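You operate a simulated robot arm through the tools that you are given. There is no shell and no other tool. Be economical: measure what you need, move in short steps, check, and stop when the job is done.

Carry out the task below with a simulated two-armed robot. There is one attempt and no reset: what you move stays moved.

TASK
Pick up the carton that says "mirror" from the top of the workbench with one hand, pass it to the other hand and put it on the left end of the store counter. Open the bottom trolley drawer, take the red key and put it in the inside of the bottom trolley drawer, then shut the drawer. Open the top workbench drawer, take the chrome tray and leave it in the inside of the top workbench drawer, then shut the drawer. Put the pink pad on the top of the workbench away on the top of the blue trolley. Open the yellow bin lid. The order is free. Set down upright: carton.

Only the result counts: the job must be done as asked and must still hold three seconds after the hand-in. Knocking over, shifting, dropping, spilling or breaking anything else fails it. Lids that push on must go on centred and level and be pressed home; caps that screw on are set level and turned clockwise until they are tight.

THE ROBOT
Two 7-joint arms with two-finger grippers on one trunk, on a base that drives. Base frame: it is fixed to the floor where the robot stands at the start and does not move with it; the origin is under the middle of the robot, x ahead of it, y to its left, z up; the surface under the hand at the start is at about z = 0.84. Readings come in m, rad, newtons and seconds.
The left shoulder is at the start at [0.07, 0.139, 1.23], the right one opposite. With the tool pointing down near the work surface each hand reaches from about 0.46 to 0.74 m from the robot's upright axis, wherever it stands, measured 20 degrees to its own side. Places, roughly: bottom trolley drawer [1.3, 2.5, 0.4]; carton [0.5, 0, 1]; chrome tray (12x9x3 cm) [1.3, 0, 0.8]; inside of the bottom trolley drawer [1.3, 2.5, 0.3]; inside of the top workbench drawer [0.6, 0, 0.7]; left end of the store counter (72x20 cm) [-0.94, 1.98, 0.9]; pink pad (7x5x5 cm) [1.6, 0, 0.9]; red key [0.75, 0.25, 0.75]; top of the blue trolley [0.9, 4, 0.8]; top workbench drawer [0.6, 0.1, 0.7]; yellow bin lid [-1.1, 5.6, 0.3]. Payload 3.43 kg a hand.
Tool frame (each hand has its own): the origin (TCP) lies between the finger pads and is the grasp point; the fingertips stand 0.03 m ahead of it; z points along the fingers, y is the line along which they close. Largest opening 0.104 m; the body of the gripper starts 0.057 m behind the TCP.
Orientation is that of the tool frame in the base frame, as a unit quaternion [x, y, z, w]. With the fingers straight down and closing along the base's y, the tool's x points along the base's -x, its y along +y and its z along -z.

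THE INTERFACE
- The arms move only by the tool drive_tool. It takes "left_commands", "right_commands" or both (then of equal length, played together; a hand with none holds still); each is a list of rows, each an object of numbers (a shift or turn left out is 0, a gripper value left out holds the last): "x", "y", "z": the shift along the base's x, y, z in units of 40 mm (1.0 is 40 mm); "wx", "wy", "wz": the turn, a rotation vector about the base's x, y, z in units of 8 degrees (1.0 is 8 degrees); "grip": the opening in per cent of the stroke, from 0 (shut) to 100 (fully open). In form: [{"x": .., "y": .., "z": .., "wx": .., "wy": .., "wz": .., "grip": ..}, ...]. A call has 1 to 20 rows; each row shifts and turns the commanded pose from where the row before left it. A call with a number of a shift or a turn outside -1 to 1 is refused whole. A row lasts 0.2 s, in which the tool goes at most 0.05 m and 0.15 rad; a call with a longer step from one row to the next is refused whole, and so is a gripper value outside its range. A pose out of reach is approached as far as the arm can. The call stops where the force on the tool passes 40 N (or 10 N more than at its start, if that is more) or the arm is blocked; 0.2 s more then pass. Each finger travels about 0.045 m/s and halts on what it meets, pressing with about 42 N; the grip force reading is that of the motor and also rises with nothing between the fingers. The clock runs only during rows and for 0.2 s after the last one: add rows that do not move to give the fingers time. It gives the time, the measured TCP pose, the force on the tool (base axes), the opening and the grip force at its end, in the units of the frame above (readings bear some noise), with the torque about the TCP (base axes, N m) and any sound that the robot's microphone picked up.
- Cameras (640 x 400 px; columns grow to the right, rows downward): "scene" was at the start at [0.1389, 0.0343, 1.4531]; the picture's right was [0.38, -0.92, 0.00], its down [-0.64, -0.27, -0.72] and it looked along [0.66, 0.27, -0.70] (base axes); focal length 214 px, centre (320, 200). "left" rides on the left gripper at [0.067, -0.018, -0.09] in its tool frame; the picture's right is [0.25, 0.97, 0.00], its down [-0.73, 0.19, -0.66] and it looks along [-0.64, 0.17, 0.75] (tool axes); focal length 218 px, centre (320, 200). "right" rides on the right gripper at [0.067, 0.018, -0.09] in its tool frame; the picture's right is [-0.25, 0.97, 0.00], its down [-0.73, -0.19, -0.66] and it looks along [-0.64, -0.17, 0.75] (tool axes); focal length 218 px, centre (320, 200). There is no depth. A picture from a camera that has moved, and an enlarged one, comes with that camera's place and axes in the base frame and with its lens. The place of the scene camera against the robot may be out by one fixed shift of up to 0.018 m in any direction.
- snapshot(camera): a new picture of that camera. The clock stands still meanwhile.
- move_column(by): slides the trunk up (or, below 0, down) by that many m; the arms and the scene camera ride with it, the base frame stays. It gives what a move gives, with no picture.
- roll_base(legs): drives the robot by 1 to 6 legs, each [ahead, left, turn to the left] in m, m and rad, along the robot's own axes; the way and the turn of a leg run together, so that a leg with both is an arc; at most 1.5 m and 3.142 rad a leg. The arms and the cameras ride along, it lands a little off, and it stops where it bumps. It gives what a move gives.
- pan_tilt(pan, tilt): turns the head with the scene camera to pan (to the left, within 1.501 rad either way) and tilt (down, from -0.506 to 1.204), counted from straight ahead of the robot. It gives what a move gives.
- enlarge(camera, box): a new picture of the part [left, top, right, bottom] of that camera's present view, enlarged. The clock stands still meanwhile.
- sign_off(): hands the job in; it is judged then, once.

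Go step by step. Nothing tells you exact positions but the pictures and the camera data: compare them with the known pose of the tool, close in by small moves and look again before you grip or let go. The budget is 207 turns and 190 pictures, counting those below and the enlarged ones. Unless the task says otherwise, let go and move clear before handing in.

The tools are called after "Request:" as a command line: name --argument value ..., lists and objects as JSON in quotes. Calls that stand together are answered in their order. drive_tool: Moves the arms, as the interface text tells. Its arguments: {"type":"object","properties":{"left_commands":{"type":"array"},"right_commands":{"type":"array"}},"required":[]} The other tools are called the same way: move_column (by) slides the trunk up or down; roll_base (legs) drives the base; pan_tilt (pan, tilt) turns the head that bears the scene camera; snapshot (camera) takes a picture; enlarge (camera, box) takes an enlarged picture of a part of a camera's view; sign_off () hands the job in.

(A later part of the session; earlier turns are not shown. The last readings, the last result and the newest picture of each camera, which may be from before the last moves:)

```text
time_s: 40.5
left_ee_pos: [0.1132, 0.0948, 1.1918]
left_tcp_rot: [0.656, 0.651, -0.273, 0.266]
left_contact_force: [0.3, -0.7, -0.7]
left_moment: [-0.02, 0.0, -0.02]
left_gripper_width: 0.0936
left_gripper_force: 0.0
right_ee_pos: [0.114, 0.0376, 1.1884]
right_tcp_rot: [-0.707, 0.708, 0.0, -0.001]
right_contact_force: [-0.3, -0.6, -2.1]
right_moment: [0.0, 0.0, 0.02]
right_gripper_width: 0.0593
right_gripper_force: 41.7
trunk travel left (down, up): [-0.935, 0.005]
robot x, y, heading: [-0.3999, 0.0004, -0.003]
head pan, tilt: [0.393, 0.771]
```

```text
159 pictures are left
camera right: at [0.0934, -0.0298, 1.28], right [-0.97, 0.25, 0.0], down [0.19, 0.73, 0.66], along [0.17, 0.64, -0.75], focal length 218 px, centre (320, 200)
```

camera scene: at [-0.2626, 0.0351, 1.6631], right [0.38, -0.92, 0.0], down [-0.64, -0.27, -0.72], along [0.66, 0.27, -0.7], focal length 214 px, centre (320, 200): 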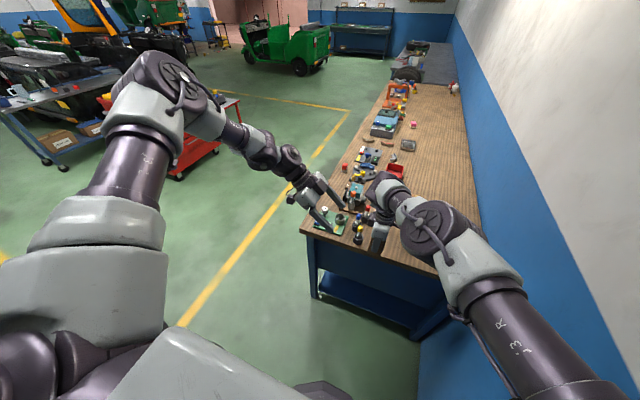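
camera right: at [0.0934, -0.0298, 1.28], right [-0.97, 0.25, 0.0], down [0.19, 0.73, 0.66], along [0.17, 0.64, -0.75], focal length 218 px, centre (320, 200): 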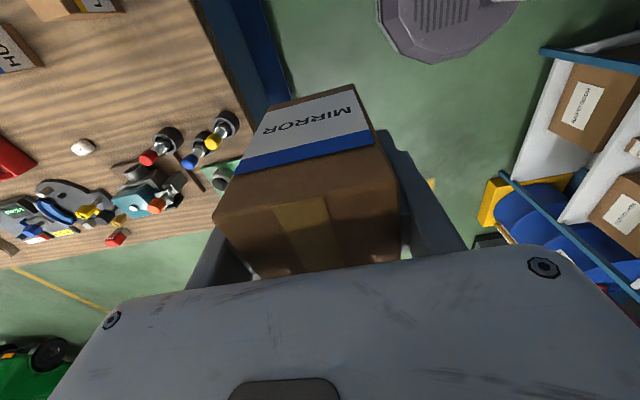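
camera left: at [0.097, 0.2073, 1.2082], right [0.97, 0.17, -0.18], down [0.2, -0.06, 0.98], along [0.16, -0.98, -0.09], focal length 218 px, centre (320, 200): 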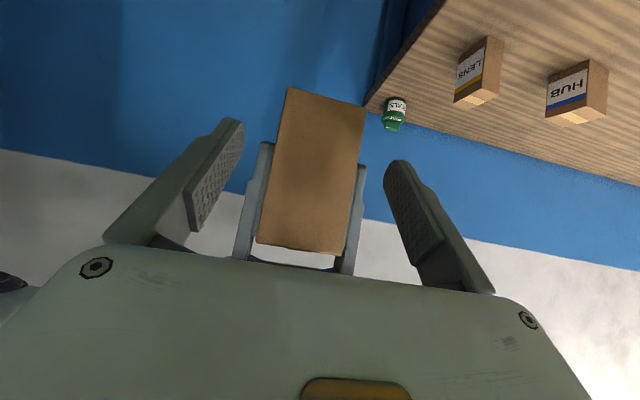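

Request:
drive_tool --right_commands '[{"y": 0.44, "z": 0.52}, {"y": 0.44, "z": 0.52}, {}]'

Request:
snapshot --camera "left"

Request:
snapshot --camera "right"

Request:
enlarge --camera "scene" --box '[240, 140, 440, 280]'

```text
time_s: 41.4
left_ee_pos: [0.1142, 0.095, 1.1927]
left_tcp_rot: [0.656, 0.652, -0.273, 0.266]
left_contact_force: [0.2, 0.6, 0.3]
left_moment: [0.01, 0.0, 0.0]
left_gripper_width: 0.0937
left_gripper_force: 0.1
right_ee_pos: [0.1134, 0.0736, 1.232]
right_tcp_rot: [-0.706, 0.708, 0.0, 0.0]
right_contact_force: [0.0, -0.1, -2.1]
right_moment: [0.01, 0.02, -0.01]
right_gripper_width: 0.0593
right_gripper_force: 42.1
trunk travel left (down, up): [-0.935, 0.005]
robot x, y, heading: [-0.3998, -0.0014, -0.004]
head pan, tilt: [0.393, 0.771]
```

```text
158 pictures are left
camera left: at [0.0975, 0.2072, 1.208], right [0.97, 0.17, -0.18], down [0.2, -0.06, 0.98], along [0.16, -0.98, -0.09], focal length 218 px, centre (320, 200)
```

left: 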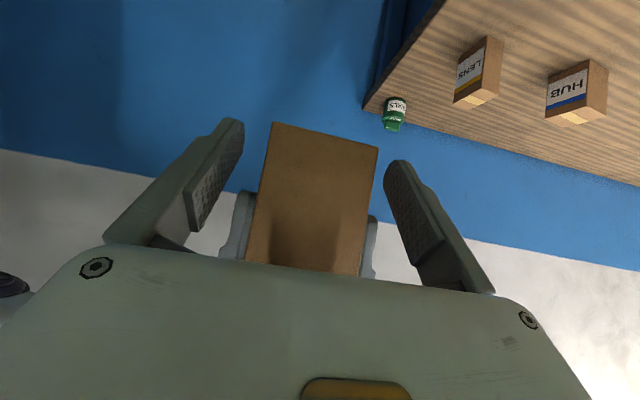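

```text
157 pictures are left
camera right: at [0.0937, 0.0059, 1.3211], right [-0.97, 0.25, 0.0], down [0.19, 0.73, 0.66], along [0.17, 0.64, -0.75], focal length 218 px, centre (320, 200)
```

right: 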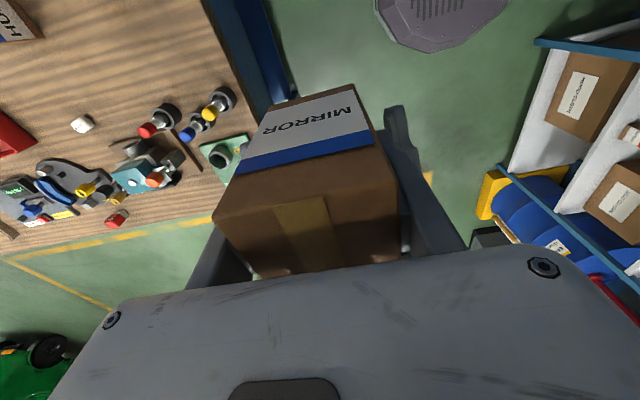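

```text
2.86 times, centred on (340, 210) of scene
camera zoom: at [-0.2617, 0.0329, 1.663], right [0.38, -0.92, 0.0], down [-0.65, -0.26, -0.72], along [0.66, 0.27, -0.7], focal length 613 px, centre (263, 171)
```

zoom: 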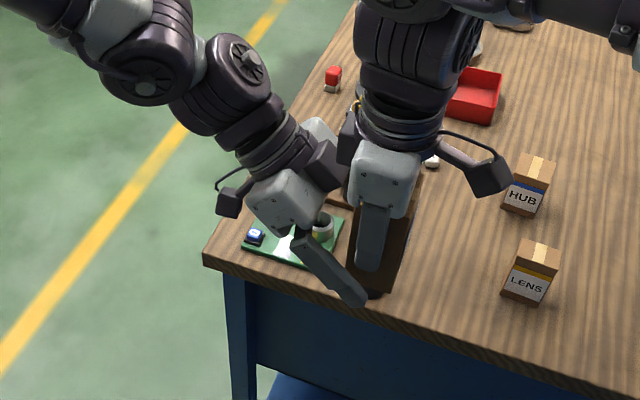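

Alignment is good; a 4 mm correction, then I close the left gripper on the carton's lower part.

Request:
drive_tool --right_commands '[{"y": -0.08, "z": -0.1}, {}, {}, {}, {}, {}, {}]' --left_commands '[{}, {}, {"grip": 0}, {}, {}, {}, {}]'

Request:
snapshot --camera "left"

Request:
snapshot --camera "right"

```text
time_s: 43.0
left_ee_pos: [0.114, 0.0958, 1.1931]
left_tcp_rot: [0.656, 0.652, -0.272, 0.266]
left_contact_force: [-2.3, -1.8, 0.3]
left_moment: [0.06, -0.41, 0.24]
left_gripper_width: 0.0595
left_gripper_force: 41.7
right_ee_pos: [0.1134, 0.0725, 1.2273]
right_tcp_rot: [-0.706, 0.708, 0.001, -0.001]
right_contact_force: [2.4, 1.3, -0.7]
right_moment: [0.07, 0.36, -0.34]
right_gripper_width: 0.0592
right_gripper_force: 42.3
trunk travel left (down, up): [-0.935, 0.005]
robot x, y, heading: [-0.3977, 0.0008, -0.001]
head pan, tilt: [0.393, 0.771]
```

```text
155 pictures are left
camera left: at [0.0969, 0.2084, 1.2079], right [0.97, 0.17, -0.18], down [0.2, -0.06, 0.98], along [0.16, -0.98, -0.09], focal length 218 px, centre (320, 200)
```

left: 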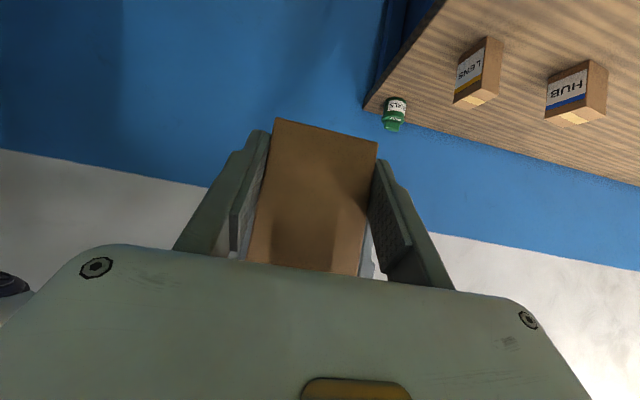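

```text
154 pictures are left
camera right: at [0.0934, 0.004, 1.3173], right [-0.97, 0.25, 0.0], down [0.19, 0.73, 0.66], along [0.17, 0.64, -0.75], focal length 218 px, centre (320, 200)
```

right: 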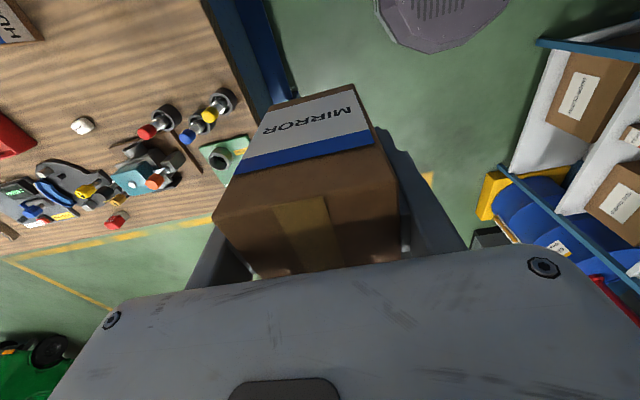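

Both hands hold the carton. I open the right hand and draw it upward.

Request:
drive_tool --right_commands '[{"grip": 75}, {}, {}, {"z": 0.5}, {"z": 1}, {"z": 1}, {"z": 0.5, "y": -0.8}, {"y": -1}, {"y": -1}, {}]'

Request:
snapshot --camera "left"

Request:
snapshot --camera "scene"

```text
time_s: 45.1
left_ee_pos: [0.1131, 0.0969, 1.1921]
left_tcp_rot: [0.656, 0.652, -0.272, 0.267]
left_contact_force: [0.5, 0.3, 0.1]
left_moment: [0.09, -0.02, 0.01]
left_gripper_width: 0.0591
left_gripper_force: 41.6
right_ee_pos: [0.1121, -0.0387, 1.3472]
right_tcp_rot: [0.708, -0.707, 0.0, 0.001]
right_contact_force: [-0.3, 0.4, 0.3]
right_moment: [-0.01, 0.0, 0.01]
right_gripper_width: 0.0782
right_gripper_force: 0.0
trunk travel left (down, up): [-0.935, 0.005]
robot x, y, heading: [-0.4027, -0.0021, -0.003]
head pan, tilt: [0.393, 0.771]
```

```text
153 pictures are left
camera left: at [0.0967, 0.2095, 1.2079], right [0.97, 0.17, -0.18], down [0.2, -0.06, 0.98], along [0.16, -0.98, -0.09], focal length 218 px, centre (320, 200)
```

left: 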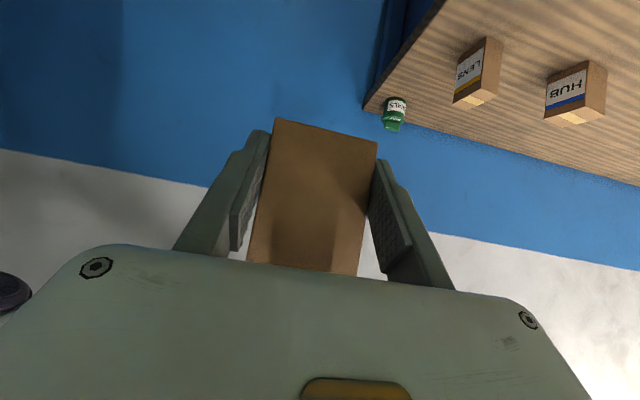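

```text
152 pictures are left
camera scene: at [-0.2628, 0.036, 1.6631], right [0.38, -0.92, 0.0], down [-0.64, -0.27, -0.72], along [0.66, 0.27, -0.7], focal length 214 px, centre (320, 200)
```

scene: 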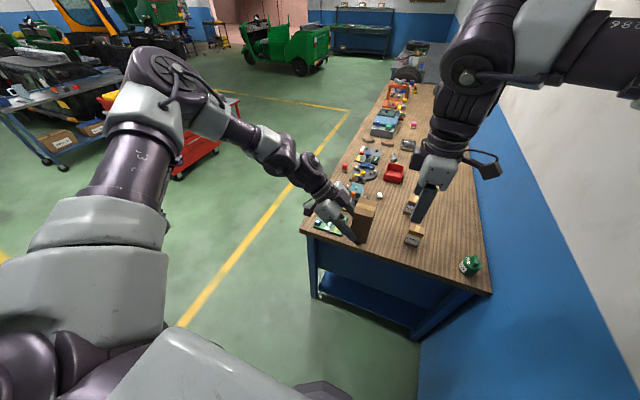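

Handover done; left holds the carton. Now I look to the left for the store counter.

Request:
pan_tilt --pan 1.5 --tilt 0.35

Request:
snapshot --camera "scene"

```text
time_s: 46.5
left_ee_pos: [0.1134, 0.0955, 1.1924]
left_tcp_rot: [0.656, 0.652, -0.272, 0.266]
left_contact_force: [-0.6, -0.6, -0.1]
left_moment: [0.08, 0.01, -0.03]
left_gripper_width: 0.0592
left_gripper_force: 42.4
right_ee_pos: [0.1115, -0.0411, 1.3474]
right_tcp_rot: [-0.707, 0.708, 0.0, 0.0]
right_contact_force: [0.8, -0.5, 0.5]
right_moment: [0.01, 0.02, -0.02]
right_gripper_width: 0.0781
right_gripper_force: 0.1
trunk travel left (down, up): [-0.935, 0.005]
robot x, y, heading: [-0.4013, -0.0015, -0.0]
head pan, tilt: [1.499, 0.351]
```

```text
151 pictures are left
camera scene: at [-0.3313, 0.0964, 1.7004], right [1.0, -0.07, 0.0], down [-0.03, -0.34, -0.94], along [0.07, 0.94, -0.34], focal length 214 px, centre (320, 200)
```

scene: 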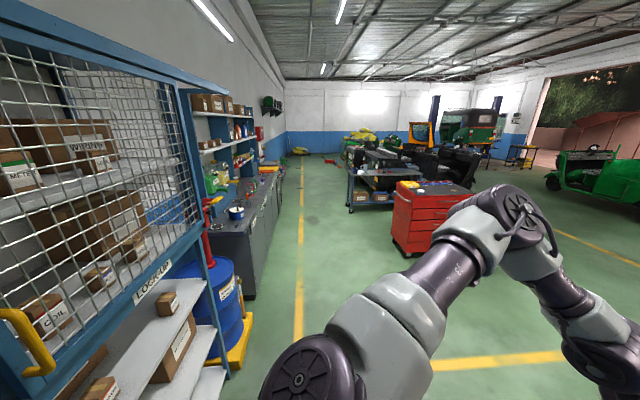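

The store counter runs along y with its front edge near x≈-0.72. I drive left along the free aisle, then turn toward it.

Request:
roll_base --legs '[[0, 1.2, 0], [0.4, 0.7, 0], [0, 0, 1.5708]]'

Request:
snapshot --camera "scene"

```text
time_s: 60.3
left_ee_pos: [-0.107, 2.4106, 1.1922]
left_tcp_rot: [-0.002, 0.925, -0.002, 0.38]
left_contact_force: [0.3, -0.5, -0.7]
left_moment: [0.0, 0.1, 0.02]
left_gripper_width: 0.0594
left_gripper_force: 42.4
right_ee_pos: [0.0294, 2.4086, 1.3465]
right_tcp_rot: [1.0, 0.005, -0.001, 0.002]
right_contact_force: [0.1, -0.3, -0.1]
right_moment: [-0.01, 0.01, -0.02]
right_gripper_width: 0.078
right_gripper_force: 0.0
trunk travel left (down, up): [-0.935, 0.005]
robot x, y, heading: [-0.0084, 1.8965, 1.582]
head pan, tilt: [1.499, 0.351]
```

```text
150 pictures are left
camera scene: at [-0.0864, 1.9552, 1.7005], right [0.06, 1.0, 0.0], down [0.34, -0.02, -0.94], along [-0.94, 0.06, -0.34], focal length 214 px, centre (320, 200)
```

scene: 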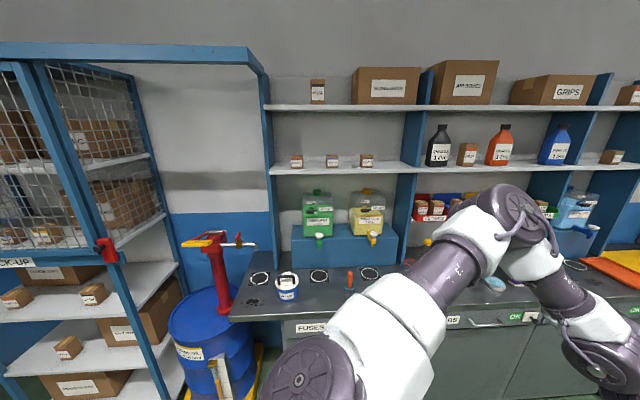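

Request:
enlarge --camera "scene" --box '[220, 240, 420, 330]'

```text
3.20 times, centred on (320, 285) of scene
camera zoom: at [-0.0864, 1.9552, 1.7005], right [0.06, 1.0, 0.0], down [0.34, -0.02, -0.94], along [-0.94, 0.06, -0.34], focal length 686 px, centre (320, -72)
```

zoom: 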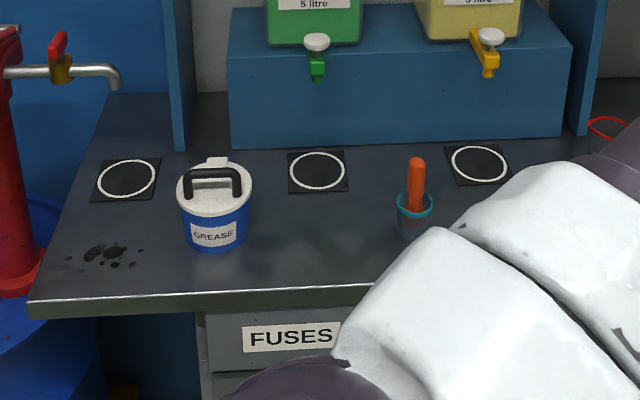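

The bucket and cup flank a free gap around y≈2.02, but the left hand's body would sweep over the bucket. I rotate the left hand so it points forward again (body toward the robot), and tuck the right hand outward.

Request:
drive_tool --left_commands '[{"wz": 0.9375, "x": -0.3}, {"wz": 0.9375, "x": -0.3}, {"wz": 0.9375, "x": -0.3}, {"wz": 0.9375, "x": -0.3}, {"wz": 0.9375, "x": -0.3}, {"wz": 0.9375, "x": -0.3}, {"wz": 0.9375, "x": -0.3}, {"wz": 0.9375, "x": -0.3}, {"wz": 0.9375}, {"wz": 0.9375}, {"wz": 0.9375}, {"wz": 0.9375}, {}]' --right_commands '[{"x": 0.8}, {"x": 0.8}, {"x": 0.8}, {"x": 0.8}, {}, {}, {}, {}, {}, {}, {}, {}, {}]'

Request:
snapshot --camera "left"

```text
time_s: 63.1
left_ee_pos: [-0.2192, 2.4196, 1.1866]
left_tcp_rot: [-0.654, 0.654, 0.265, 0.272]
left_contact_force: [-1.3, 0.2, 1.0]
left_moment: [-0.08, -0.02, 0.0]
left_gripper_width: 0.0595
left_gripper_force: 42.0
left hand out of reach, approached as far as the arm can: row 12
right_ee_pos: [0.1555, 2.41, 1.3465]
right_tcp_rot: [1.0, 0.005, 0.0, 0.001]
right_contact_force: [0.3, 0.4, -0.5]
right_moment: [0.02, -0.03, 0.02]
right_gripper_width: 0.0779
right_gripper_force: 0.1
trunk travel left (down, up): [-0.935, 0.005]
robot x, y, heading: [-0.0067, 1.8934, 1.581]
head pan, tilt: [1.499, 0.351]
```

```text
148 pictures are left
camera left: at [-0.2022, 2.3114, 1.2019], right [-0.97, -0.18, -0.19], down [-0.2, 0.06, 0.98], along [-0.16, 0.98, -0.09], focal length 218 px, centre (320, 200)
```

left: 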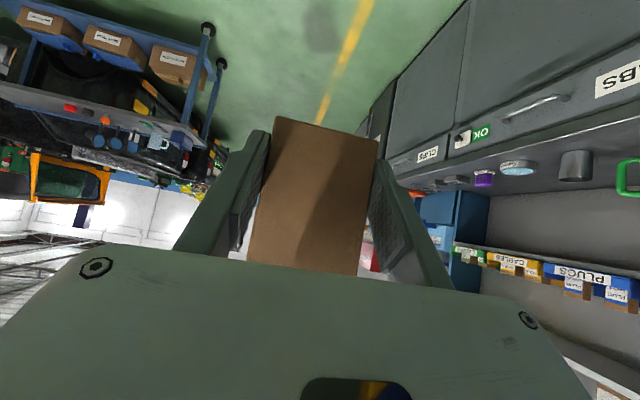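

Now turn to face the counter and shift sideways.

Request:
roll_base --legs '[[0, 0, 1.5606], [0, -0.33, 0]]'

Request:
pan_tilt --pan 0.3 --tilt 0.55

Request:
snapshot --camera "scene"

```text
time_s: 69.1
left_ee_pos: [-0.5321, 2.0205, 1.1849]
left_tcp_rot: [0.925, -0.005, -0.38, -0.007]
left_contact_force: [-0.4, 0.0, 0.0]
left_moment: [0.0, -0.07, -0.02]
left_gripper_width: 0.059
left_gripper_force: 41.8
right_ee_pos: [-0.5186, 2.3949, 1.3481]
right_tcp_rot: [0.707, 0.707, 0.001, -0.001]
right_contact_force: [-0.2, -0.5, 0.2]
right_moment: [0.0, -0.01, -0.01]
right_gripper_width: 0.0782
right_gripper_force: 0.1
trunk travel left (down, up): [-0.935, 0.005]
robot x, y, heading: [-0.0096, 2.2266, 3.142]
head pan, tilt: [1.499, 0.351]
```

```text
time_s: 70.5
left_ee_pos: [-0.5323, 2.0224, 1.1858]
left_tcp_rot: [0.925, -0.005, -0.38, -0.006]
left_contact_force: [0.1, -0.7, 0.7]
left_moment: [-0.06, -0.07, 0.02]
left_gripper_width: 0.0593
left_gripper_force: 42.3
right_ee_pos: [-0.5185, 2.398, 1.3468]
right_tcp_rot: [0.708, 0.707, 0.0, 0.0]
right_contact_force: [1.1, -1.1, -0.3]
right_moment: [-0.02, -0.02, 0.01]
right_gripper_width: 0.0776
right_gripper_force: 0.1
trunk travel left (down, up): [-0.935, 0.005]
robot x, y, heading: [-0.0042, 2.2301, 3.14]
head pan, tilt: [0.3, 0.55]
```

```text
147 pictures are left
camera scene: at [-0.1299, 2.2055, 1.6822], right [-0.3, 0.96, 0.0], down [0.5, 0.15, -0.85], along [-0.81, -0.25, -0.52], focal length 214 px, centre (320, 200)
```

scene: 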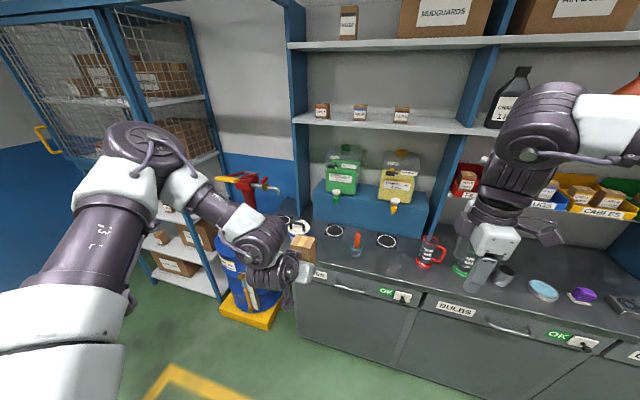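

The gap between bucket and cup lies right ahead of the carton. I drive ahead 0.37 m and look.

Request:
roll_base --legs '[[0.37, 0, 0]]'

Request:
pan_tilt --pan 0.35 --tilt 0.8

Request:
snapshot --camera "scene"

Request:
snapshot --camera "right"

```text
time_s: 72.8
left_ee_pos: [-0.8972, 2.0211, 1.186]
left_tcp_rot: [0.924, -0.004, -0.382, -0.006]
left_contact_force: [0.4, -0.3, 0.6]
left_moment: [0.03, -0.07, 0.0]
left_gripper_width: 0.0594
left_gripper_force: 41.9
right_ee_pos: [-0.8834, 2.3964, 1.349]
right_tcp_rot: [0.706, 0.708, 0.0, 0.0]
right_contact_force: [0.2, 0.2, 0.3]
right_moment: [0.01, 0.03, 0.01]
right_gripper_width: 0.078
right_gripper_force: 0.1
trunk travel left (down, up): [-0.935, 0.005]
robot x, y, heading: [-0.3736, 2.2317, -3.138]
head pan, tilt: [0.3, 0.55]
```

```text
time_s: 73.6
left_ee_pos: [-0.9015, 2.021, 1.1866]
left_tcp_rot: [0.925, -0.004, -0.38, -0.006]
left_contact_force: [-0.4, -0.2, 0.2]
left_moment: [-0.02, -0.08, 0.0]
left_gripper_width: 0.0594
left_gripper_force: 42.6
right_ee_pos: [-0.8864, 2.3961, 1.3471]
right_tcp_rot: [0.706, 0.708, 0.0, 0.0]
right_contact_force: [0.6, 0.2, 0.9]
right_moment: [0.01, -0.01, 0.0]
right_gripper_width: 0.0778
right_gripper_force: 0.0
trunk travel left (down, up): [-0.935, 0.005]
robot x, y, heading: [-0.3763, 2.2328, -3.145]
head pan, tilt: [0.351, 0.799]
```

```text
146 pictures are left
camera scene: at [-0.488, 2.2042, 1.6609], right [-0.35, 0.94, 0.0], down [0.67, 0.25, -0.7], along [-0.65, -0.24, -0.72], focal length 214 px, centre (320, 200)
```

scene: 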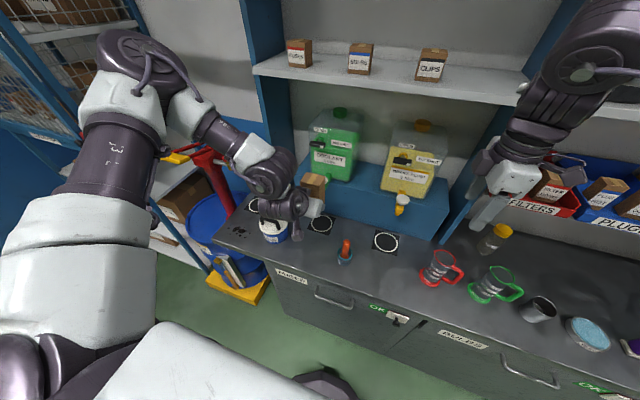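

```text
145 pictures are left
camera right: at [-0.8715, 2.4634, 1.4376], right [0.97, -0.25, 0.0], down [-0.19, -0.73, 0.66], along [-0.16, -0.64, -0.75], focal length 218 px, centre (320, 200)
```

right: 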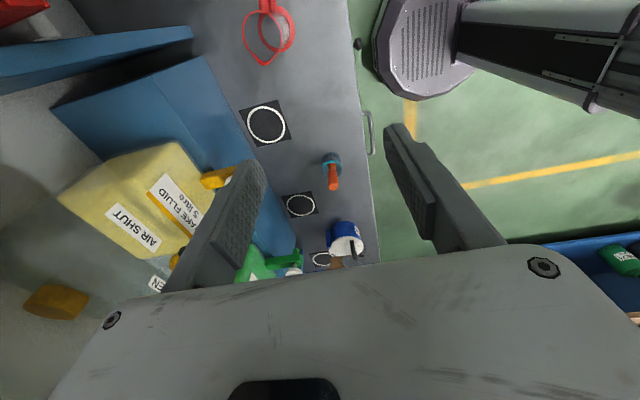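

Right-wrist view gives: bucket edge y≈1.915, cup edge y≈2.10, front edge x≈-0.816. I shift the carton to the gap centre, raise the right hand, then lower by the trunk.

Request:
drive_tool --left_commands '[{"y": -0.3}, {}, {}, {}]' --right_commands '[{"z": 0.9}, {"z": 0.9}, {"z": 0.9}, {}]'

Request:
move_column --by -0.17

Request:
snapshot --camera "scene"

Request:
snapshot --camera "right"

Request:
snapshot --camera "left"

```text
time_s: 74.6
left_ee_pos: [-0.9013, 2.0108, 1.1851]
left_tcp_rot: [0.925, -0.005, -0.381, -0.006]
left_contact_force: [-0.1, 0.2, -0.2]
left_moment: [0.01, -0.07, -0.03]
left_gripper_width: 0.0593
left_gripper_force: 42.2
right_ee_pos: [-0.8867, 2.3969, 1.4555]
right_tcp_rot: [0.706, 0.708, 0.0, 0.001]
right_contact_force: [0.2, 0.0, -0.7]
right_moment: [0.0, -0.02, 0.0]
right_gripper_width: 0.0777
right_gripper_force: 0.0
trunk travel left (down, up): [-0.935, 0.005]
robot x, y, heading: [-0.3739, 2.2293, -3.141]
head pan, tilt: [0.351, 0.799]
```

```text
time_s: 76.5
left_ee_pos: [-0.9007, 2.0098, 1.0162]
left_tcp_rot: [0.925, -0.005, -0.381, -0.006]
left_contact_force: [0.6, -0.3, 0.2]
left_moment: [0.01, -0.07, 0.04]
left_gripper_width: 0.0594
left_gripper_force: 42.1
right_ee_pos: [-0.8861, 2.3973, 1.2854]
right_tcp_rot: [0.706, 0.708, 0.0, 0.0]
right_contact_force: [-0.4, -0.5, 0.3]
right_moment: [0.0, -0.01, 0.03]
right_gripper_width: 0.0779
right_gripper_force: 0.0
trunk travel left (down, up): [-0.765, 0.175]
robot x, y, heading: [-0.3775, 2.2266, -3.145]
head pan, tilt: [0.351, 0.799]
```

```text
144 pictures are left
camera scene: at [-0.4882, 2.2042, 1.4909], right [-0.35, 0.94, 0.0], down [0.67, 0.25, -0.7], along [-0.65, -0.24, -0.72], focal length 214 px, centre (320, 200)
```

scene: 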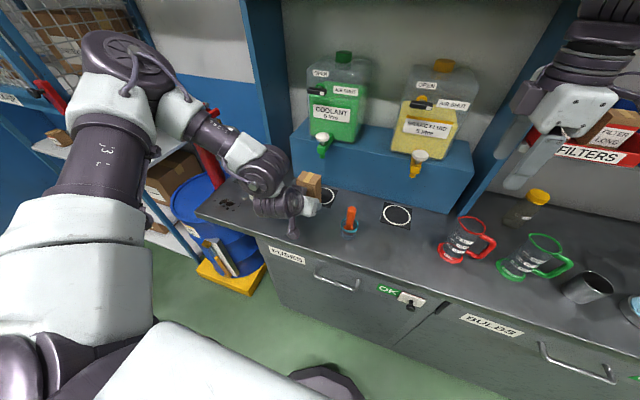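

```text
143 pictures are left
camera right: at [-0.8706, 2.4638, 1.3762], right [0.97, -0.25, 0.0], down [-0.19, -0.73, 0.66], along [-0.16, -0.64, -0.75], focal length 218 px, centre (320, 200)
```

right: 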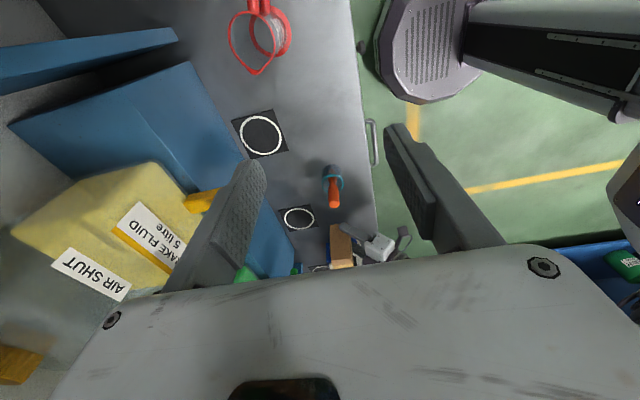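

```text
142 pictures are left
camera left: at [-0.7896, 2.0275, 1.0322], right [0.17, -0.97, -0.19], down [-0.06, -0.2, 0.98], along [-0.98, -0.15, -0.09], focal length 218 px, centre (320, 200)
```

left: 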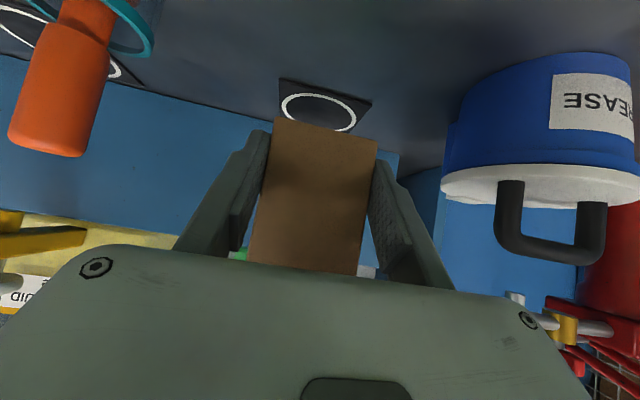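

Clear on both sides. I lower by the trunk further, then in small steps.

Request:
move_column --by -0.06

Request:
move_column --by -0.012

Request:
snapshot --camera "left"

Request:
enlarge --camera "scene" --box '[240, 130, 400, 230]'

```text
time_s: 77.5
left_ee_pos: [-0.8999, 2.0096, 0.9548]
left_tcp_rot: [0.925, -0.004, -0.38, -0.005]
left_contact_force: [0.2, -0.1, -1.0]
left_moment: [0.01, -0.08, 0.0]
left_gripper_width: 0.0596
left_gripper_force: 42.3
right_ee_pos: [-0.8852, 2.3967, 1.2261]
right_tcp_rot: [0.706, 0.708, 0.0, -0.001]
right_contact_force: [-0.2, -0.1, 0.2]
right_moment: [-0.03, -0.04, 0.01]
right_gripper_width: 0.0782
right_gripper_force: 0.1
trunk travel left (down, up): [-0.705, 0.235]
robot x, y, heading: [-0.3732, 2.2302, -3.14]
head pan, tilt: [0.351, 0.799]
```

```text
time_s: 78.1
left_ee_pos: [-0.901, 2.0093, 0.9445]
left_tcp_rot: [0.925, -0.005, -0.38, -0.006]
left_contact_force: [-0.2, 0.7, -1.2]
left_moment: [0.01, -0.1, -0.01]
left_gripper_width: 0.0594
left_gripper_force: 42.3
right_ee_pos: [-0.8854, 2.3955, 1.2139]
right_tcp_rot: [0.707, 0.708, 0.001, 0.0]
right_contact_force: [0.1, 0.2, -0.8]
right_moment: [0.07, -0.06, -0.01]
right_gripper_width: 0.078
right_gripper_force: 0.1
trunk travel left (down, up): [-0.693, 0.247]
robot x, y, heading: [-0.3768, 2.2301, -3.144]
head pan, tilt: [0.351, 0.799]
```

```text
141 pictures are left
camera left: at [-0.7896, 2.0275, 0.96], right [0.17, -0.97, -0.19], down [-0.06, -0.2, 0.98], along [-0.98, -0.15, -0.09], focal length 218 px, centre (320, 200)
```

left: 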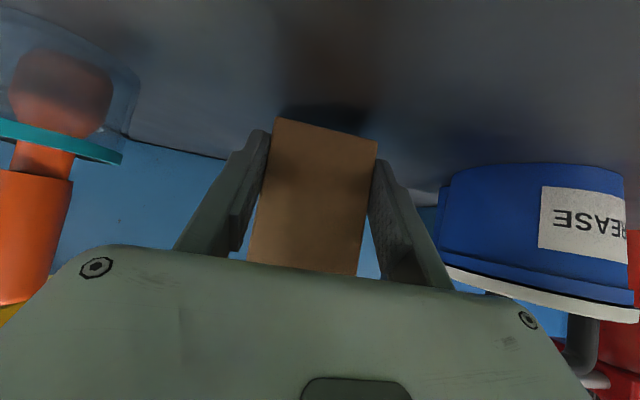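

```text
4.00 times, centred on (320, 180) of scene
camera zoom: at [-0.4883, 2.2042, 1.4188], right [-0.35, 0.94, 0.0], down [0.67, 0.25, -0.7], along [-0.65, -0.24, -0.72], focal length 858 px, centre (320, 280)
```

zoom: 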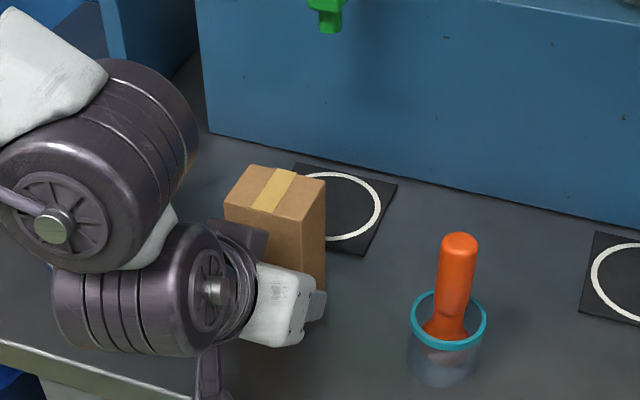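

Nearly down. I use tiny arm steps with the force guard.

Request:
drive_tool --left_commands '[{"z": -0.1}, {"z": -0.1}, {}]'

Request:
snapshot --camera "left"

```text
time_s: 78.9
left_ee_pos: [-0.9004, 2.0099, 0.9363]
left_tcp_rot: [0.925, -0.005, -0.38, -0.006]
left_contact_force: [-0.4, -1.1, -0.4]
left_moment: [0.01, -0.08, -0.01]
left_gripper_width: 0.0594
left_gripper_force: 41.9
right_ee_pos: [-0.8851, 2.3969, 1.215]
right_tcp_rot: [0.706, 0.708, 0.0, 0.0]
right_contact_force: [0.0, -0.1, -0.3]
right_moment: [0.01, 0.01, -0.01]
right_gripper_width: 0.0779
right_gripper_force: 0.0
trunk travel left (down, up): [-0.693, 0.247]
robot x, y, heading: [-0.3747, 2.2341, -3.138]
head pan, tilt: [0.351, 0.799]
```

```text
139 pictures are left
camera left: at [-0.7894, 2.0272, 0.9521], right [0.17, -0.97, -0.18], down [-0.06, -0.2, 0.98], along [-0.98, -0.15, -0.09], focal length 218 px, centre (320, 200)
```

left: 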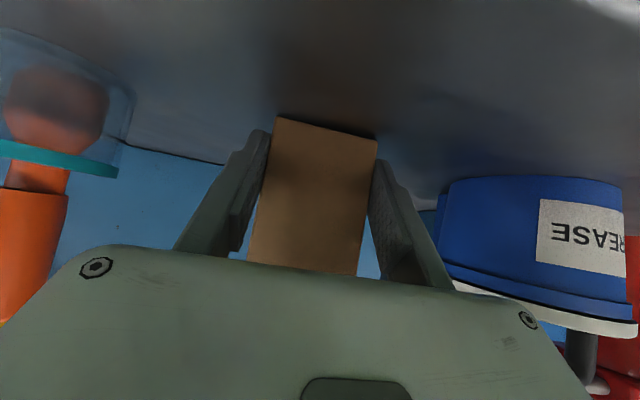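

Request:
drive_tool --left_commands '[{"z": -0.08}, {}, {"z": -0.06}, {}, {"z": -0.06}, {}]'

Request:
snapshot --camera "left"

```text
time_s: 80.3
left_ee_pos: [-0.9003, 2.0104, 0.9318]
left_tcp_rot: [0.922, -0.003, -0.387, -0.006]
left_contact_force: [-6.3, -7.0, 38.6]
left_moment: [-0.63, 0.63, 0.15]
left_gripper_width: 0.0596
left_gripper_force: 42.2
right_ee_pos: [-0.8818, 2.3976, 1.2138]
right_tcp_rot: [0.706, 0.708, -0.001, -0.001]
right_contact_force: [0.4, -0.2, -0.4]
right_moment: [0.01, 0.03, 0.0]
right_gripper_width: 0.0778
right_gripper_force: 0.2
trunk travel left (down, up): [-0.693, 0.247]
robot x, y, heading: [-0.3786, 2.2281, -3.134]
head pan, tilt: [0.351, 0.799]
```

```text
138 pictures are left
camera left: at [-0.7894, 2.0283, 0.9475], right [0.17, -0.97, -0.19], down [-0.04, -0.2, 0.98], along [-0.98, -0.16, -0.08], focal length 218 px, centre (320, 200)
```

left: 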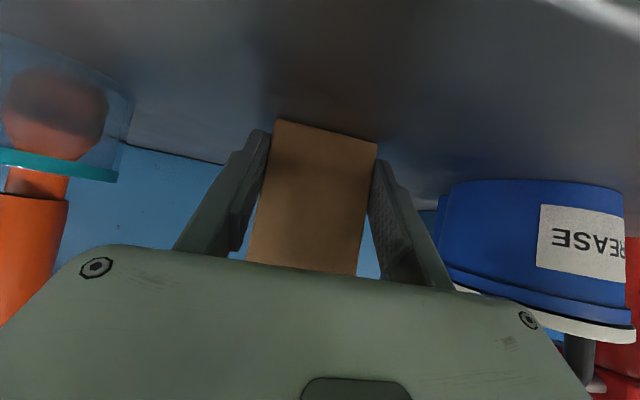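

Contact at 38 N: it stands on the counter. I ease up a bit, open, and back out along the finger axis.

Request:
drive_tool --left_commands '[{"z": 0.04}, {}, {"grip": 75}, {}, {}, {}]'

Request:
snapshot --camera "left"

```text
time_s: 81.7
left_ee_pos: [-0.8974, 2.0131, 0.9307]
left_tcp_rot: [0.925, -0.005, -0.38, -0.006]
left_contact_force: [7.2, 13.2, 18.2]
left_moment: [-0.26, 0.08, -0.02]
left_gripper_width: 0.067
left_gripper_force: 0.1
right_ee_pos: [-0.8823, 2.4008, 1.2155]
right_tcp_rot: [0.707, 0.708, -0.002, 0.0]
right_contact_force: [0.2, 0.7, 0.6]
right_moment: [0.02, -0.02, -0.01]
right_gripper_width: 0.0782
right_gripper_force: 0.0
trunk travel left (down, up): [-0.693, 0.247]
robot x, y, heading: [-0.374, 2.2343, -3.14]
head pan, tilt: [0.351, 0.799]
```

```text
137 pictures are left
camera left: at [-0.7863, 2.0309, 0.9472], right [0.17, -0.97, -0.18], down [-0.06, -0.2, 0.98], along [-0.98, -0.15, -0.09], focal length 218 px, centre (320, 200)
```

left: 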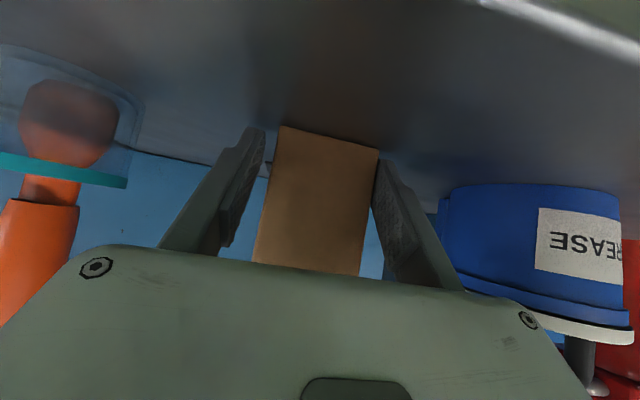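

The fingertips rest on the counter and one still touches the carton; I lift a hair, centre and finish opening.

Request:
drive_tool --left_commands '[{"z": 0.06, "grip": 75}, {"y": -0.08}, {}, {}]'

Request:
snapshot --camera "left"

```text
time_s: 82.7
left_ee_pos: [-0.8982, 2.0066, 0.932]
left_tcp_rot: [0.925, -0.003, -0.38, -0.004]
left_contact_force: [4.5, 3.7, 7.0]
left_moment: [-0.17, 0.0, 0.11]
left_gripper_width: 0.0745
left_gripper_force: 0.2
right_ee_pos: [-0.8846, 2.3976, 1.2142]
right_tcp_rot: [0.706, 0.708, -0.001, -0.001]
right_contact_force: [0.3, -0.4, 0.0]
right_moment: [-0.03, -0.01, -0.02]
right_gripper_width: 0.078
right_gripper_force: 0.0
trunk travel left (down, up): [-0.693, 0.247]
robot x, y, heading: [-0.372, 2.2312, -3.143]
head pan, tilt: [0.351, 0.799]
```

```text
136 pictures are left
camera left: at [-0.788, 2.0245, 0.9484], right [0.17, -0.97, -0.18], down [-0.06, -0.2, 0.98], along [-0.98, -0.15, -0.09], focal length 218 px, centre (320, 200)
```

left: 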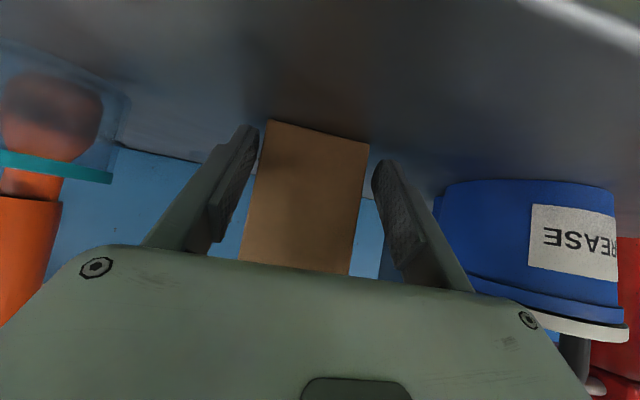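

Free on both sides. Back out.

Request:
drive_tool --left_commands '[{"z": 0.1}, {"x": 0.4, "z": 0.4}, {"x": 0.5, "z": 0.5}, {"x": 0.5, "z": 0.5}, {"x": 0.5, "z": 0.5}, {}]'

Request:
roll_base --legs '[[-0.3, 0, 0]]'

Request:
snapshot --camera "scene"

```text
time_s: 84.1
left_ee_pos: [-0.8461, 1.9829, 1.0053]
left_tcp_rot: [0.925, -0.005, -0.381, -0.007]
left_contact_force: [0.8, -0.2, -0.1]
left_moment: [-0.03, 0.0, -0.02]
left_gripper_width: 0.0782
left_gripper_force: 0.1
left hand out of reach, approached as far as the arm can: row 3, 4, 5
right_ee_pos: [-0.8858, 2.3962, 1.2131]
right_tcp_rot: [0.706, 0.708, 0.001, 0.002]
right_contact_force: [0.1, 0.0, 0.7]
right_moment: [-0.02, -0.03, -0.01]
right_gripper_width: 0.0779
right_gripper_force: 0.1
trunk travel left (down, up): [-0.693, 0.247]
robot x, y, heading: [-0.3788, 2.23, -3.142]
head pan, tilt: [0.351, 0.799]
```

```text
time_s: 86.2
left_ee_pos: [-0.5454, 1.983, 1.0051]
left_tcp_rot: [0.925, -0.005, -0.38, -0.008]
left_contact_force: [0.3, 0.0, -0.8]
left_moment: [-0.02, 0.01, 0.0]
left_gripper_width: 0.0781
left_gripper_force: 0.0
right_ee_pos: [-0.5865, 2.396, 1.2125]
right_tcp_rot: [0.706, 0.708, 0.001, 0.0]
right_contact_force: [0.0, -0.5, -0.7]
right_moment: [0.03, -0.01, 0.03]
right_gripper_width: 0.0779
right_gripper_force: 0.0
trunk travel left (down, up): [-0.693, 0.247]
robot x, y, heading: [-0.0755, 2.2312, -3.138]
head pan, tilt: [0.351, 0.799]
```

```text
135 pictures are left
camera scene: at [-0.1887, 2.205, 1.4187], right [-0.35, 0.94, 0.0], down [0.67, 0.25, -0.7], along [-0.65, -0.24, -0.72], focal length 214 px, centre (320, 200)
```

scene: 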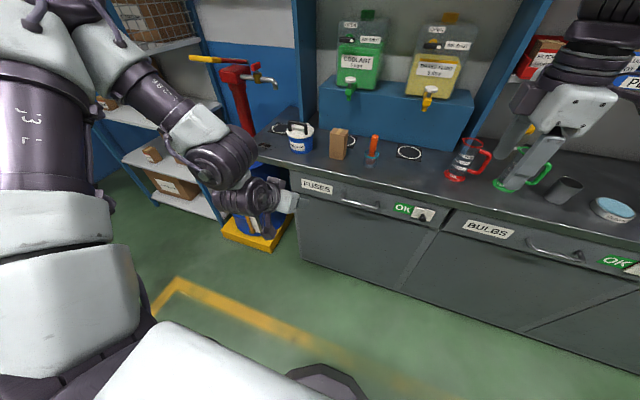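

Carton stands upright at the counter's left end. Next I reset the arms to tool-down, turn around and inspect the red trolley.

Request:
drive_tool --left_commands '[{"wy": -0.94, "z": 0.5}, {"wy": -0.94, "z": 0.5}, {"wy": -0.94, "z": 0.5}, {"wy": -0.94, "z": 0.5}, {"wy": -0.94}, {"wy": -0.94}, {}, {}, {}, {}, {}, {}, {}]' --right_commands '[{"wz": -0.9375}, {"wz": -0.9375}, {"wz": -0.9375}, {"wz": -0.9375}, {"wz": -0.9375}, {"wz": -0.9375}, {"wz": -0.9375}, {"wz": -0.9375}, {"wz": -0.9375}, {"wz": -0.9375}, {"wz": -0.9375}, {"wz": -0.9375}, {}]'

Request:
roll_base --legs '[[0, 0, -1.5708], [0, 0, -1.5708]]'

Request:
pan_tilt --pan 0.0 --tilt 0.6

Request:
snapshot --camera "scene"

```text
time_s: 89.0
left_ee_pos: [-0.5449, 1.9831, 1.0863]
left_tcp_rot: [1.0, -0.001, 0.003, -0.007]
left_contact_force: [-0.3, -0.7, -0.1]
left_moment: [-0.02, -0.04, -0.03]
left_gripper_width: 0.0782
left_gripper_force: 0.1
right_ee_pos: [-0.5863, 2.3972, 1.2137]
right_tcp_rot: [1.0, 0.001, 0.001, 0.0]
right_contact_force: [-0.8, 0.5, -0.4]
right_moment: [0.01, -0.01, 0.03]
right_gripper_width: 0.0778
right_gripper_force: 0.0
trunk travel left (down, up): [-0.693, 0.247]
robot x, y, heading: [-0.0705, 2.2305, -3.142]
head pan, tilt: [0.351, 0.799]
```

```text
time_s: 97.0
left_ee_pos: [0.3973, 2.4755, 1.085]
left_tcp_rot: [0.004, 1.0, -0.009, -0.005]
left_contact_force: [-0.1, -0.3, 0.0]
left_moment: [0.01, -0.03, 0.0]
left_gripper_width: 0.0779
left_gripper_force: 0.1
right_ee_pos: [0.4367, 2.0619, 1.2137]
right_tcp_rot: [0.001, 1.0, 0.0, -0.001]
right_contact_force: [0.0, -0.6, 0.6]
right_moment: [0.0, 0.02, 0.0]
right_gripper_width: 0.0782
right_gripper_force: 0.0
trunk travel left (down, up): [-0.693, 0.247]
robot x, y, heading: [-0.0734, 2.2297, 0.003]
head pan, tilt: [0.351, 0.799]
```

```text
time_s: 97.9
left_ee_pos: [0.397, 2.4756, 1.0847]
left_tcp_rot: [0.004, 1.0, -0.007, -0.004]
left_contact_force: [-0.3, 0.0, -0.8]
left_moment: [0.0, 0.02, -0.02]
left_gripper_width: 0.0779
left_gripper_force: 0.0
right_ee_pos: [0.4354, 2.0615, 1.2125]
right_tcp_rot: [0.0, 1.0, 0.0, -0.001]
right_contact_force: [0.3, 0.1, -0.1]
right_moment: [0.0, 0.02, 0.02]
right_gripper_width: 0.0781
right_gripper_force: 0.1
trunk travel left (down, up): [-0.693, 0.247]
robot x, y, heading: [-0.073, 2.2321, -0.0]
head pan, tilt: [0.0, 0.6]
```

```text
134 pictures are left
camera scene: at [0.0775, 2.233, 1.4357], right [0.0, -1.0, 0.0], down [-0.57, 0.0, -0.82], along [0.82, 0.0, -0.57], focal length 214 px, centre (320, 200)
```

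scene: 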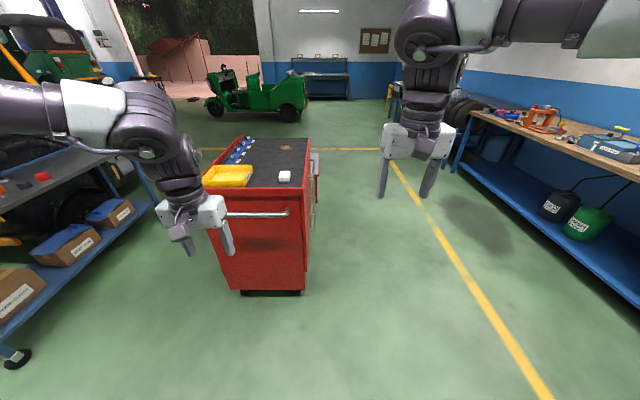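

The trolley's drawers face -y. I drive to stand before them at about (1.3, 1.5) facing +y.

Request:
roll_base --legs '[[0, -0.78, 0], [1.37, 0, 0], [0, 0, 1.5708]]'

Request:
pan_tilt --pan 0.0 --tilt 0.8

Request:
snapshot --camera "scene"

```text
time_s: 112.3
left_ee_pos: [1.0218, 1.924, 1.0858]
left_tcp_rot: [0.715, -0.7, 0.008, -0.003]
left_contact_force: [0.1, 0.3, -0.3]
left_moment: [0.0, 0.03, 0.0]
left_gripper_width: 0.078
left_gripper_force: 0.0
right_ee_pos: [1.4345, 1.975, 1.2136]
right_tcp_rot: [0.717, -0.697, 0.0, 0.0]
right_contact_force: [-0.6, -0.1, -0.3]
right_moment: [-0.03, 0.03, -0.04]
right_gripper_width: 0.0783
right_gripper_force: 0.0
trunk travel left (down, up): [-0.693, 0.247]
robot x, y, heading: [1.2818, 1.461, 1.601]
head pan, tilt: [0.0, 0.6]
```

```text
time_s: 113.0
left_ee_pos: [1.0224, 1.9239, 1.0847]
left_tcp_rot: [0.714, -0.7, 0.008, -0.003]
left_contact_force: [-0.4, 0.4, 0.1]
left_moment: [0.0, 0.0, 0.02]
left_gripper_width: 0.0779
left_gripper_force: 0.0
right_ee_pos: [1.4351, 1.9755, 1.2135]
right_tcp_rot: [0.716, -0.698, 0.0, 0.0]
right_contact_force: [-0.6, -0.5, 0.3]
right_moment: [0.01, 0.02, 0.02]
right_gripper_width: 0.0779
right_gripper_force: 0.1
trunk travel left (down, up): [-0.693, 0.247]
robot x, y, heading: [1.2797, 1.463, 1.6]
head pan, tilt: [0.0, 0.799]
```

```text
133 pictures are left
camera scene: at [1.29, 1.5937, 1.4189], right [1.0, 0.03, 0.0], down [0.02, -0.72, -0.7], along [-0.02, 0.7, -0.72], focal length 214 px, centre (320, 200)
```

scene: 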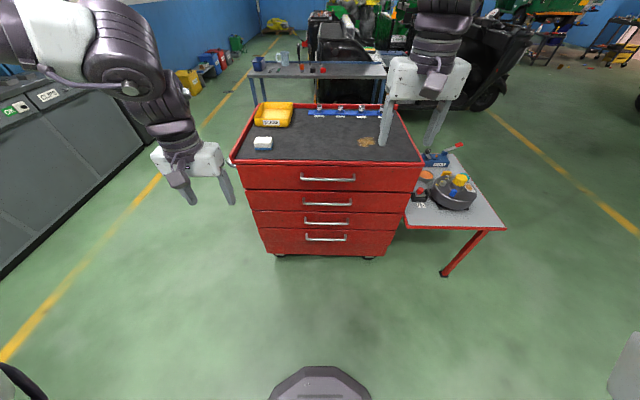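

Bottom drawer handle is at about (1.305, 2.29, 0.39), a horizontal bar. I'll grip it with the right hand pointing forward, fingers above and below; first lower the trunk and orient the hand.

Request:
roll_base --legs '[[0, 0, -0.03], [0, 0.15, 0]]'

Request:
move_column --by -0.4

Request:
drive_tool --right_commands '[{"wx": 0.577, "wy": -0.577, "wz": 0.577, "grip": 60}, {"wx": 0.577, "wy": -0.577, "wz": 0.577}, {"wx": 0.577, "wy": -0.577, "wz": 0.577}, {"wx": 0.577, "wy": -0.577, "wz": 0.577}, {"wx": 0.577, "wy": -0.577, "wz": 0.577}, {"wx": 0.577, "wy": -0.577, "wz": 0.577}, {"wx": 0.577, "wy": -0.577, "wz": 0.577}, {"wx": 0.577, "wy": -0.577, "wz": 0.577}, {"wx": 0.577, "wy": -0.577, "wz": 0.577}, {"wx": 0.577, "wy": -0.577, "wz": 0.577}, {"wx": 0.577, "wy": -0.577, "wz": 0.577}, {"wx": 0.577, "wy": -0.577, "wz": 0.577}, {"wx": 0.577, "wy": -0.577, "wz": 0.577}, {"wx": 0.577, "wy": -0.577, "wz": 0.577}, {"wx": 0.577, "wy": -0.577, "wz": 0.577}, {}]'

Request:
snapshot --camera "right"

Request:
snapshot --camera "scene"

```text
time_s: 114.8
left_ee_pos: [0.8872, 1.9321, 1.0862]
left_tcp_rot: [-0.705, 0.71, -0.008, 0.003]
left_contact_force: [0.2, 0.4, 0.0]
left_moment: [0.02, 0.0, -0.02]
left_gripper_width: 0.0779
left_gripper_force: 0.0
right_ee_pos: [1.3026, 1.9701, 1.2136]
right_tcp_rot: [-0.707, 0.707, 0.001, -0.001]
right_contact_force: [0.6, 0.2, -0.9]
right_moment: [-0.02, 0.03, -0.03]
right_gripper_width: 0.0782
right_gripper_force: 0.0
trunk travel left (down, up): [-0.693, 0.247]
robot x, y, heading: [1.1324, 1.4603, 1.568]
head pan, tilt: [0.0, 0.799]
```

```text
time_s: 118.6
left_ee_pos: [0.8872, 1.9304, 0.6858]
left_tcp_rot: [-0.704, 0.71, -0.009, 0.003]
left_contact_force: [-0.5, 0.4, 0.1]
left_moment: [-0.02, 0.0, 0.03]
left_gripper_width: 0.078
left_gripper_force: 0.1
right_ee_pos: [1.2997, 1.9714, 0.814]
right_tcp_rot: [-0.707, 0.707, 0.001, 0.0]
right_contact_force: [-0.1, -0.9, 0.3]
right_moment: [0.0, 0.0, 0.01]
right_gripper_width: 0.0777
right_gripper_force: 0.1
trunk travel left (down, up): [-0.293, 0.647]
robot x, y, heading: [1.1319, 1.4608, 1.566]
head pan, tilt: [0.0, 0.799]
```

```text
time_s: 122.0
left_ee_pos: [0.8849, 1.931, 0.6859]
left_tcp_rot: [-0.704, 0.71, -0.01, 0.003]
left_contact_force: [-0.6, -0.3, -1.0]
left_moment: [0.02, 0.02, -0.02]
left_gripper_width: 0.0779
left_gripper_force: 0.0
right_ee_pos: [1.2549, 1.9849, 0.842]
right_tcp_rot: [0.723, -0.028, 0.0, -0.691]
right_contact_force: [-0.5, -0.3, 0.8]
right_moment: [-0.02, -0.01, -0.01]
right_gripper_width: 0.0622
right_gripper_force: 0.0
right hand out of reach, approached as far as the arm can: row 12, 13, 14, 15
trunk travel left (down, up): [-0.293, 0.647]
robot x, y, heading: [1.1272, 1.457, 1.571]
head pan, tilt: [0.0, 0.799]
```

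```text
132 pictures are left
camera right: at [1.3159, 1.8922, 0.8256], right [-0.29, -0.03, -0.96], down [-0.75, -0.62, 0.25], along [-0.6, 0.79, 0.16], focal length 218 px, centre (320, 200)
```

right: 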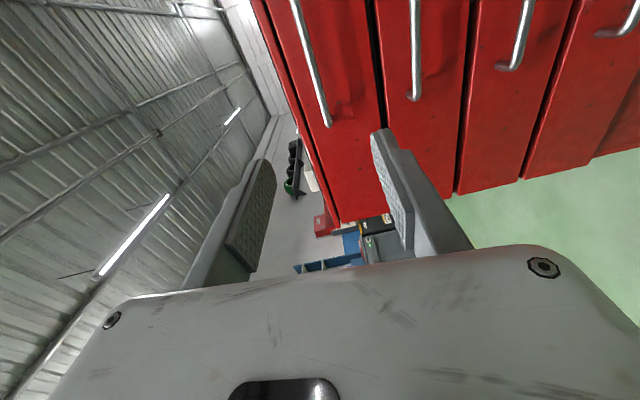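

```text
131 pictures are left
camera scene: at [1.143, 1.5936, 1.0189], right [1.0, 0.0, 0.0], down [0.0, -0.72, -0.7], along [0.0, 0.7, -0.72], focal length 214 px, centre (320, 200)
```

scene: 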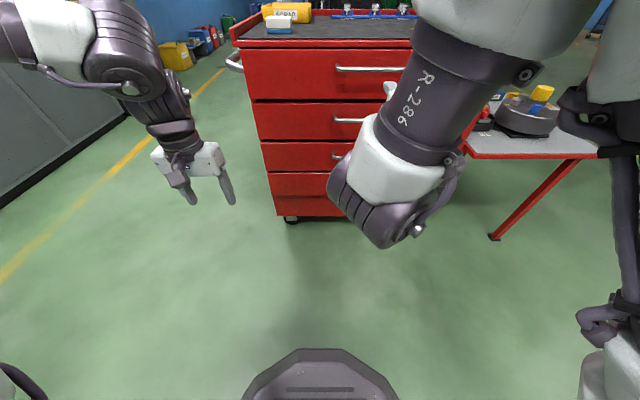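

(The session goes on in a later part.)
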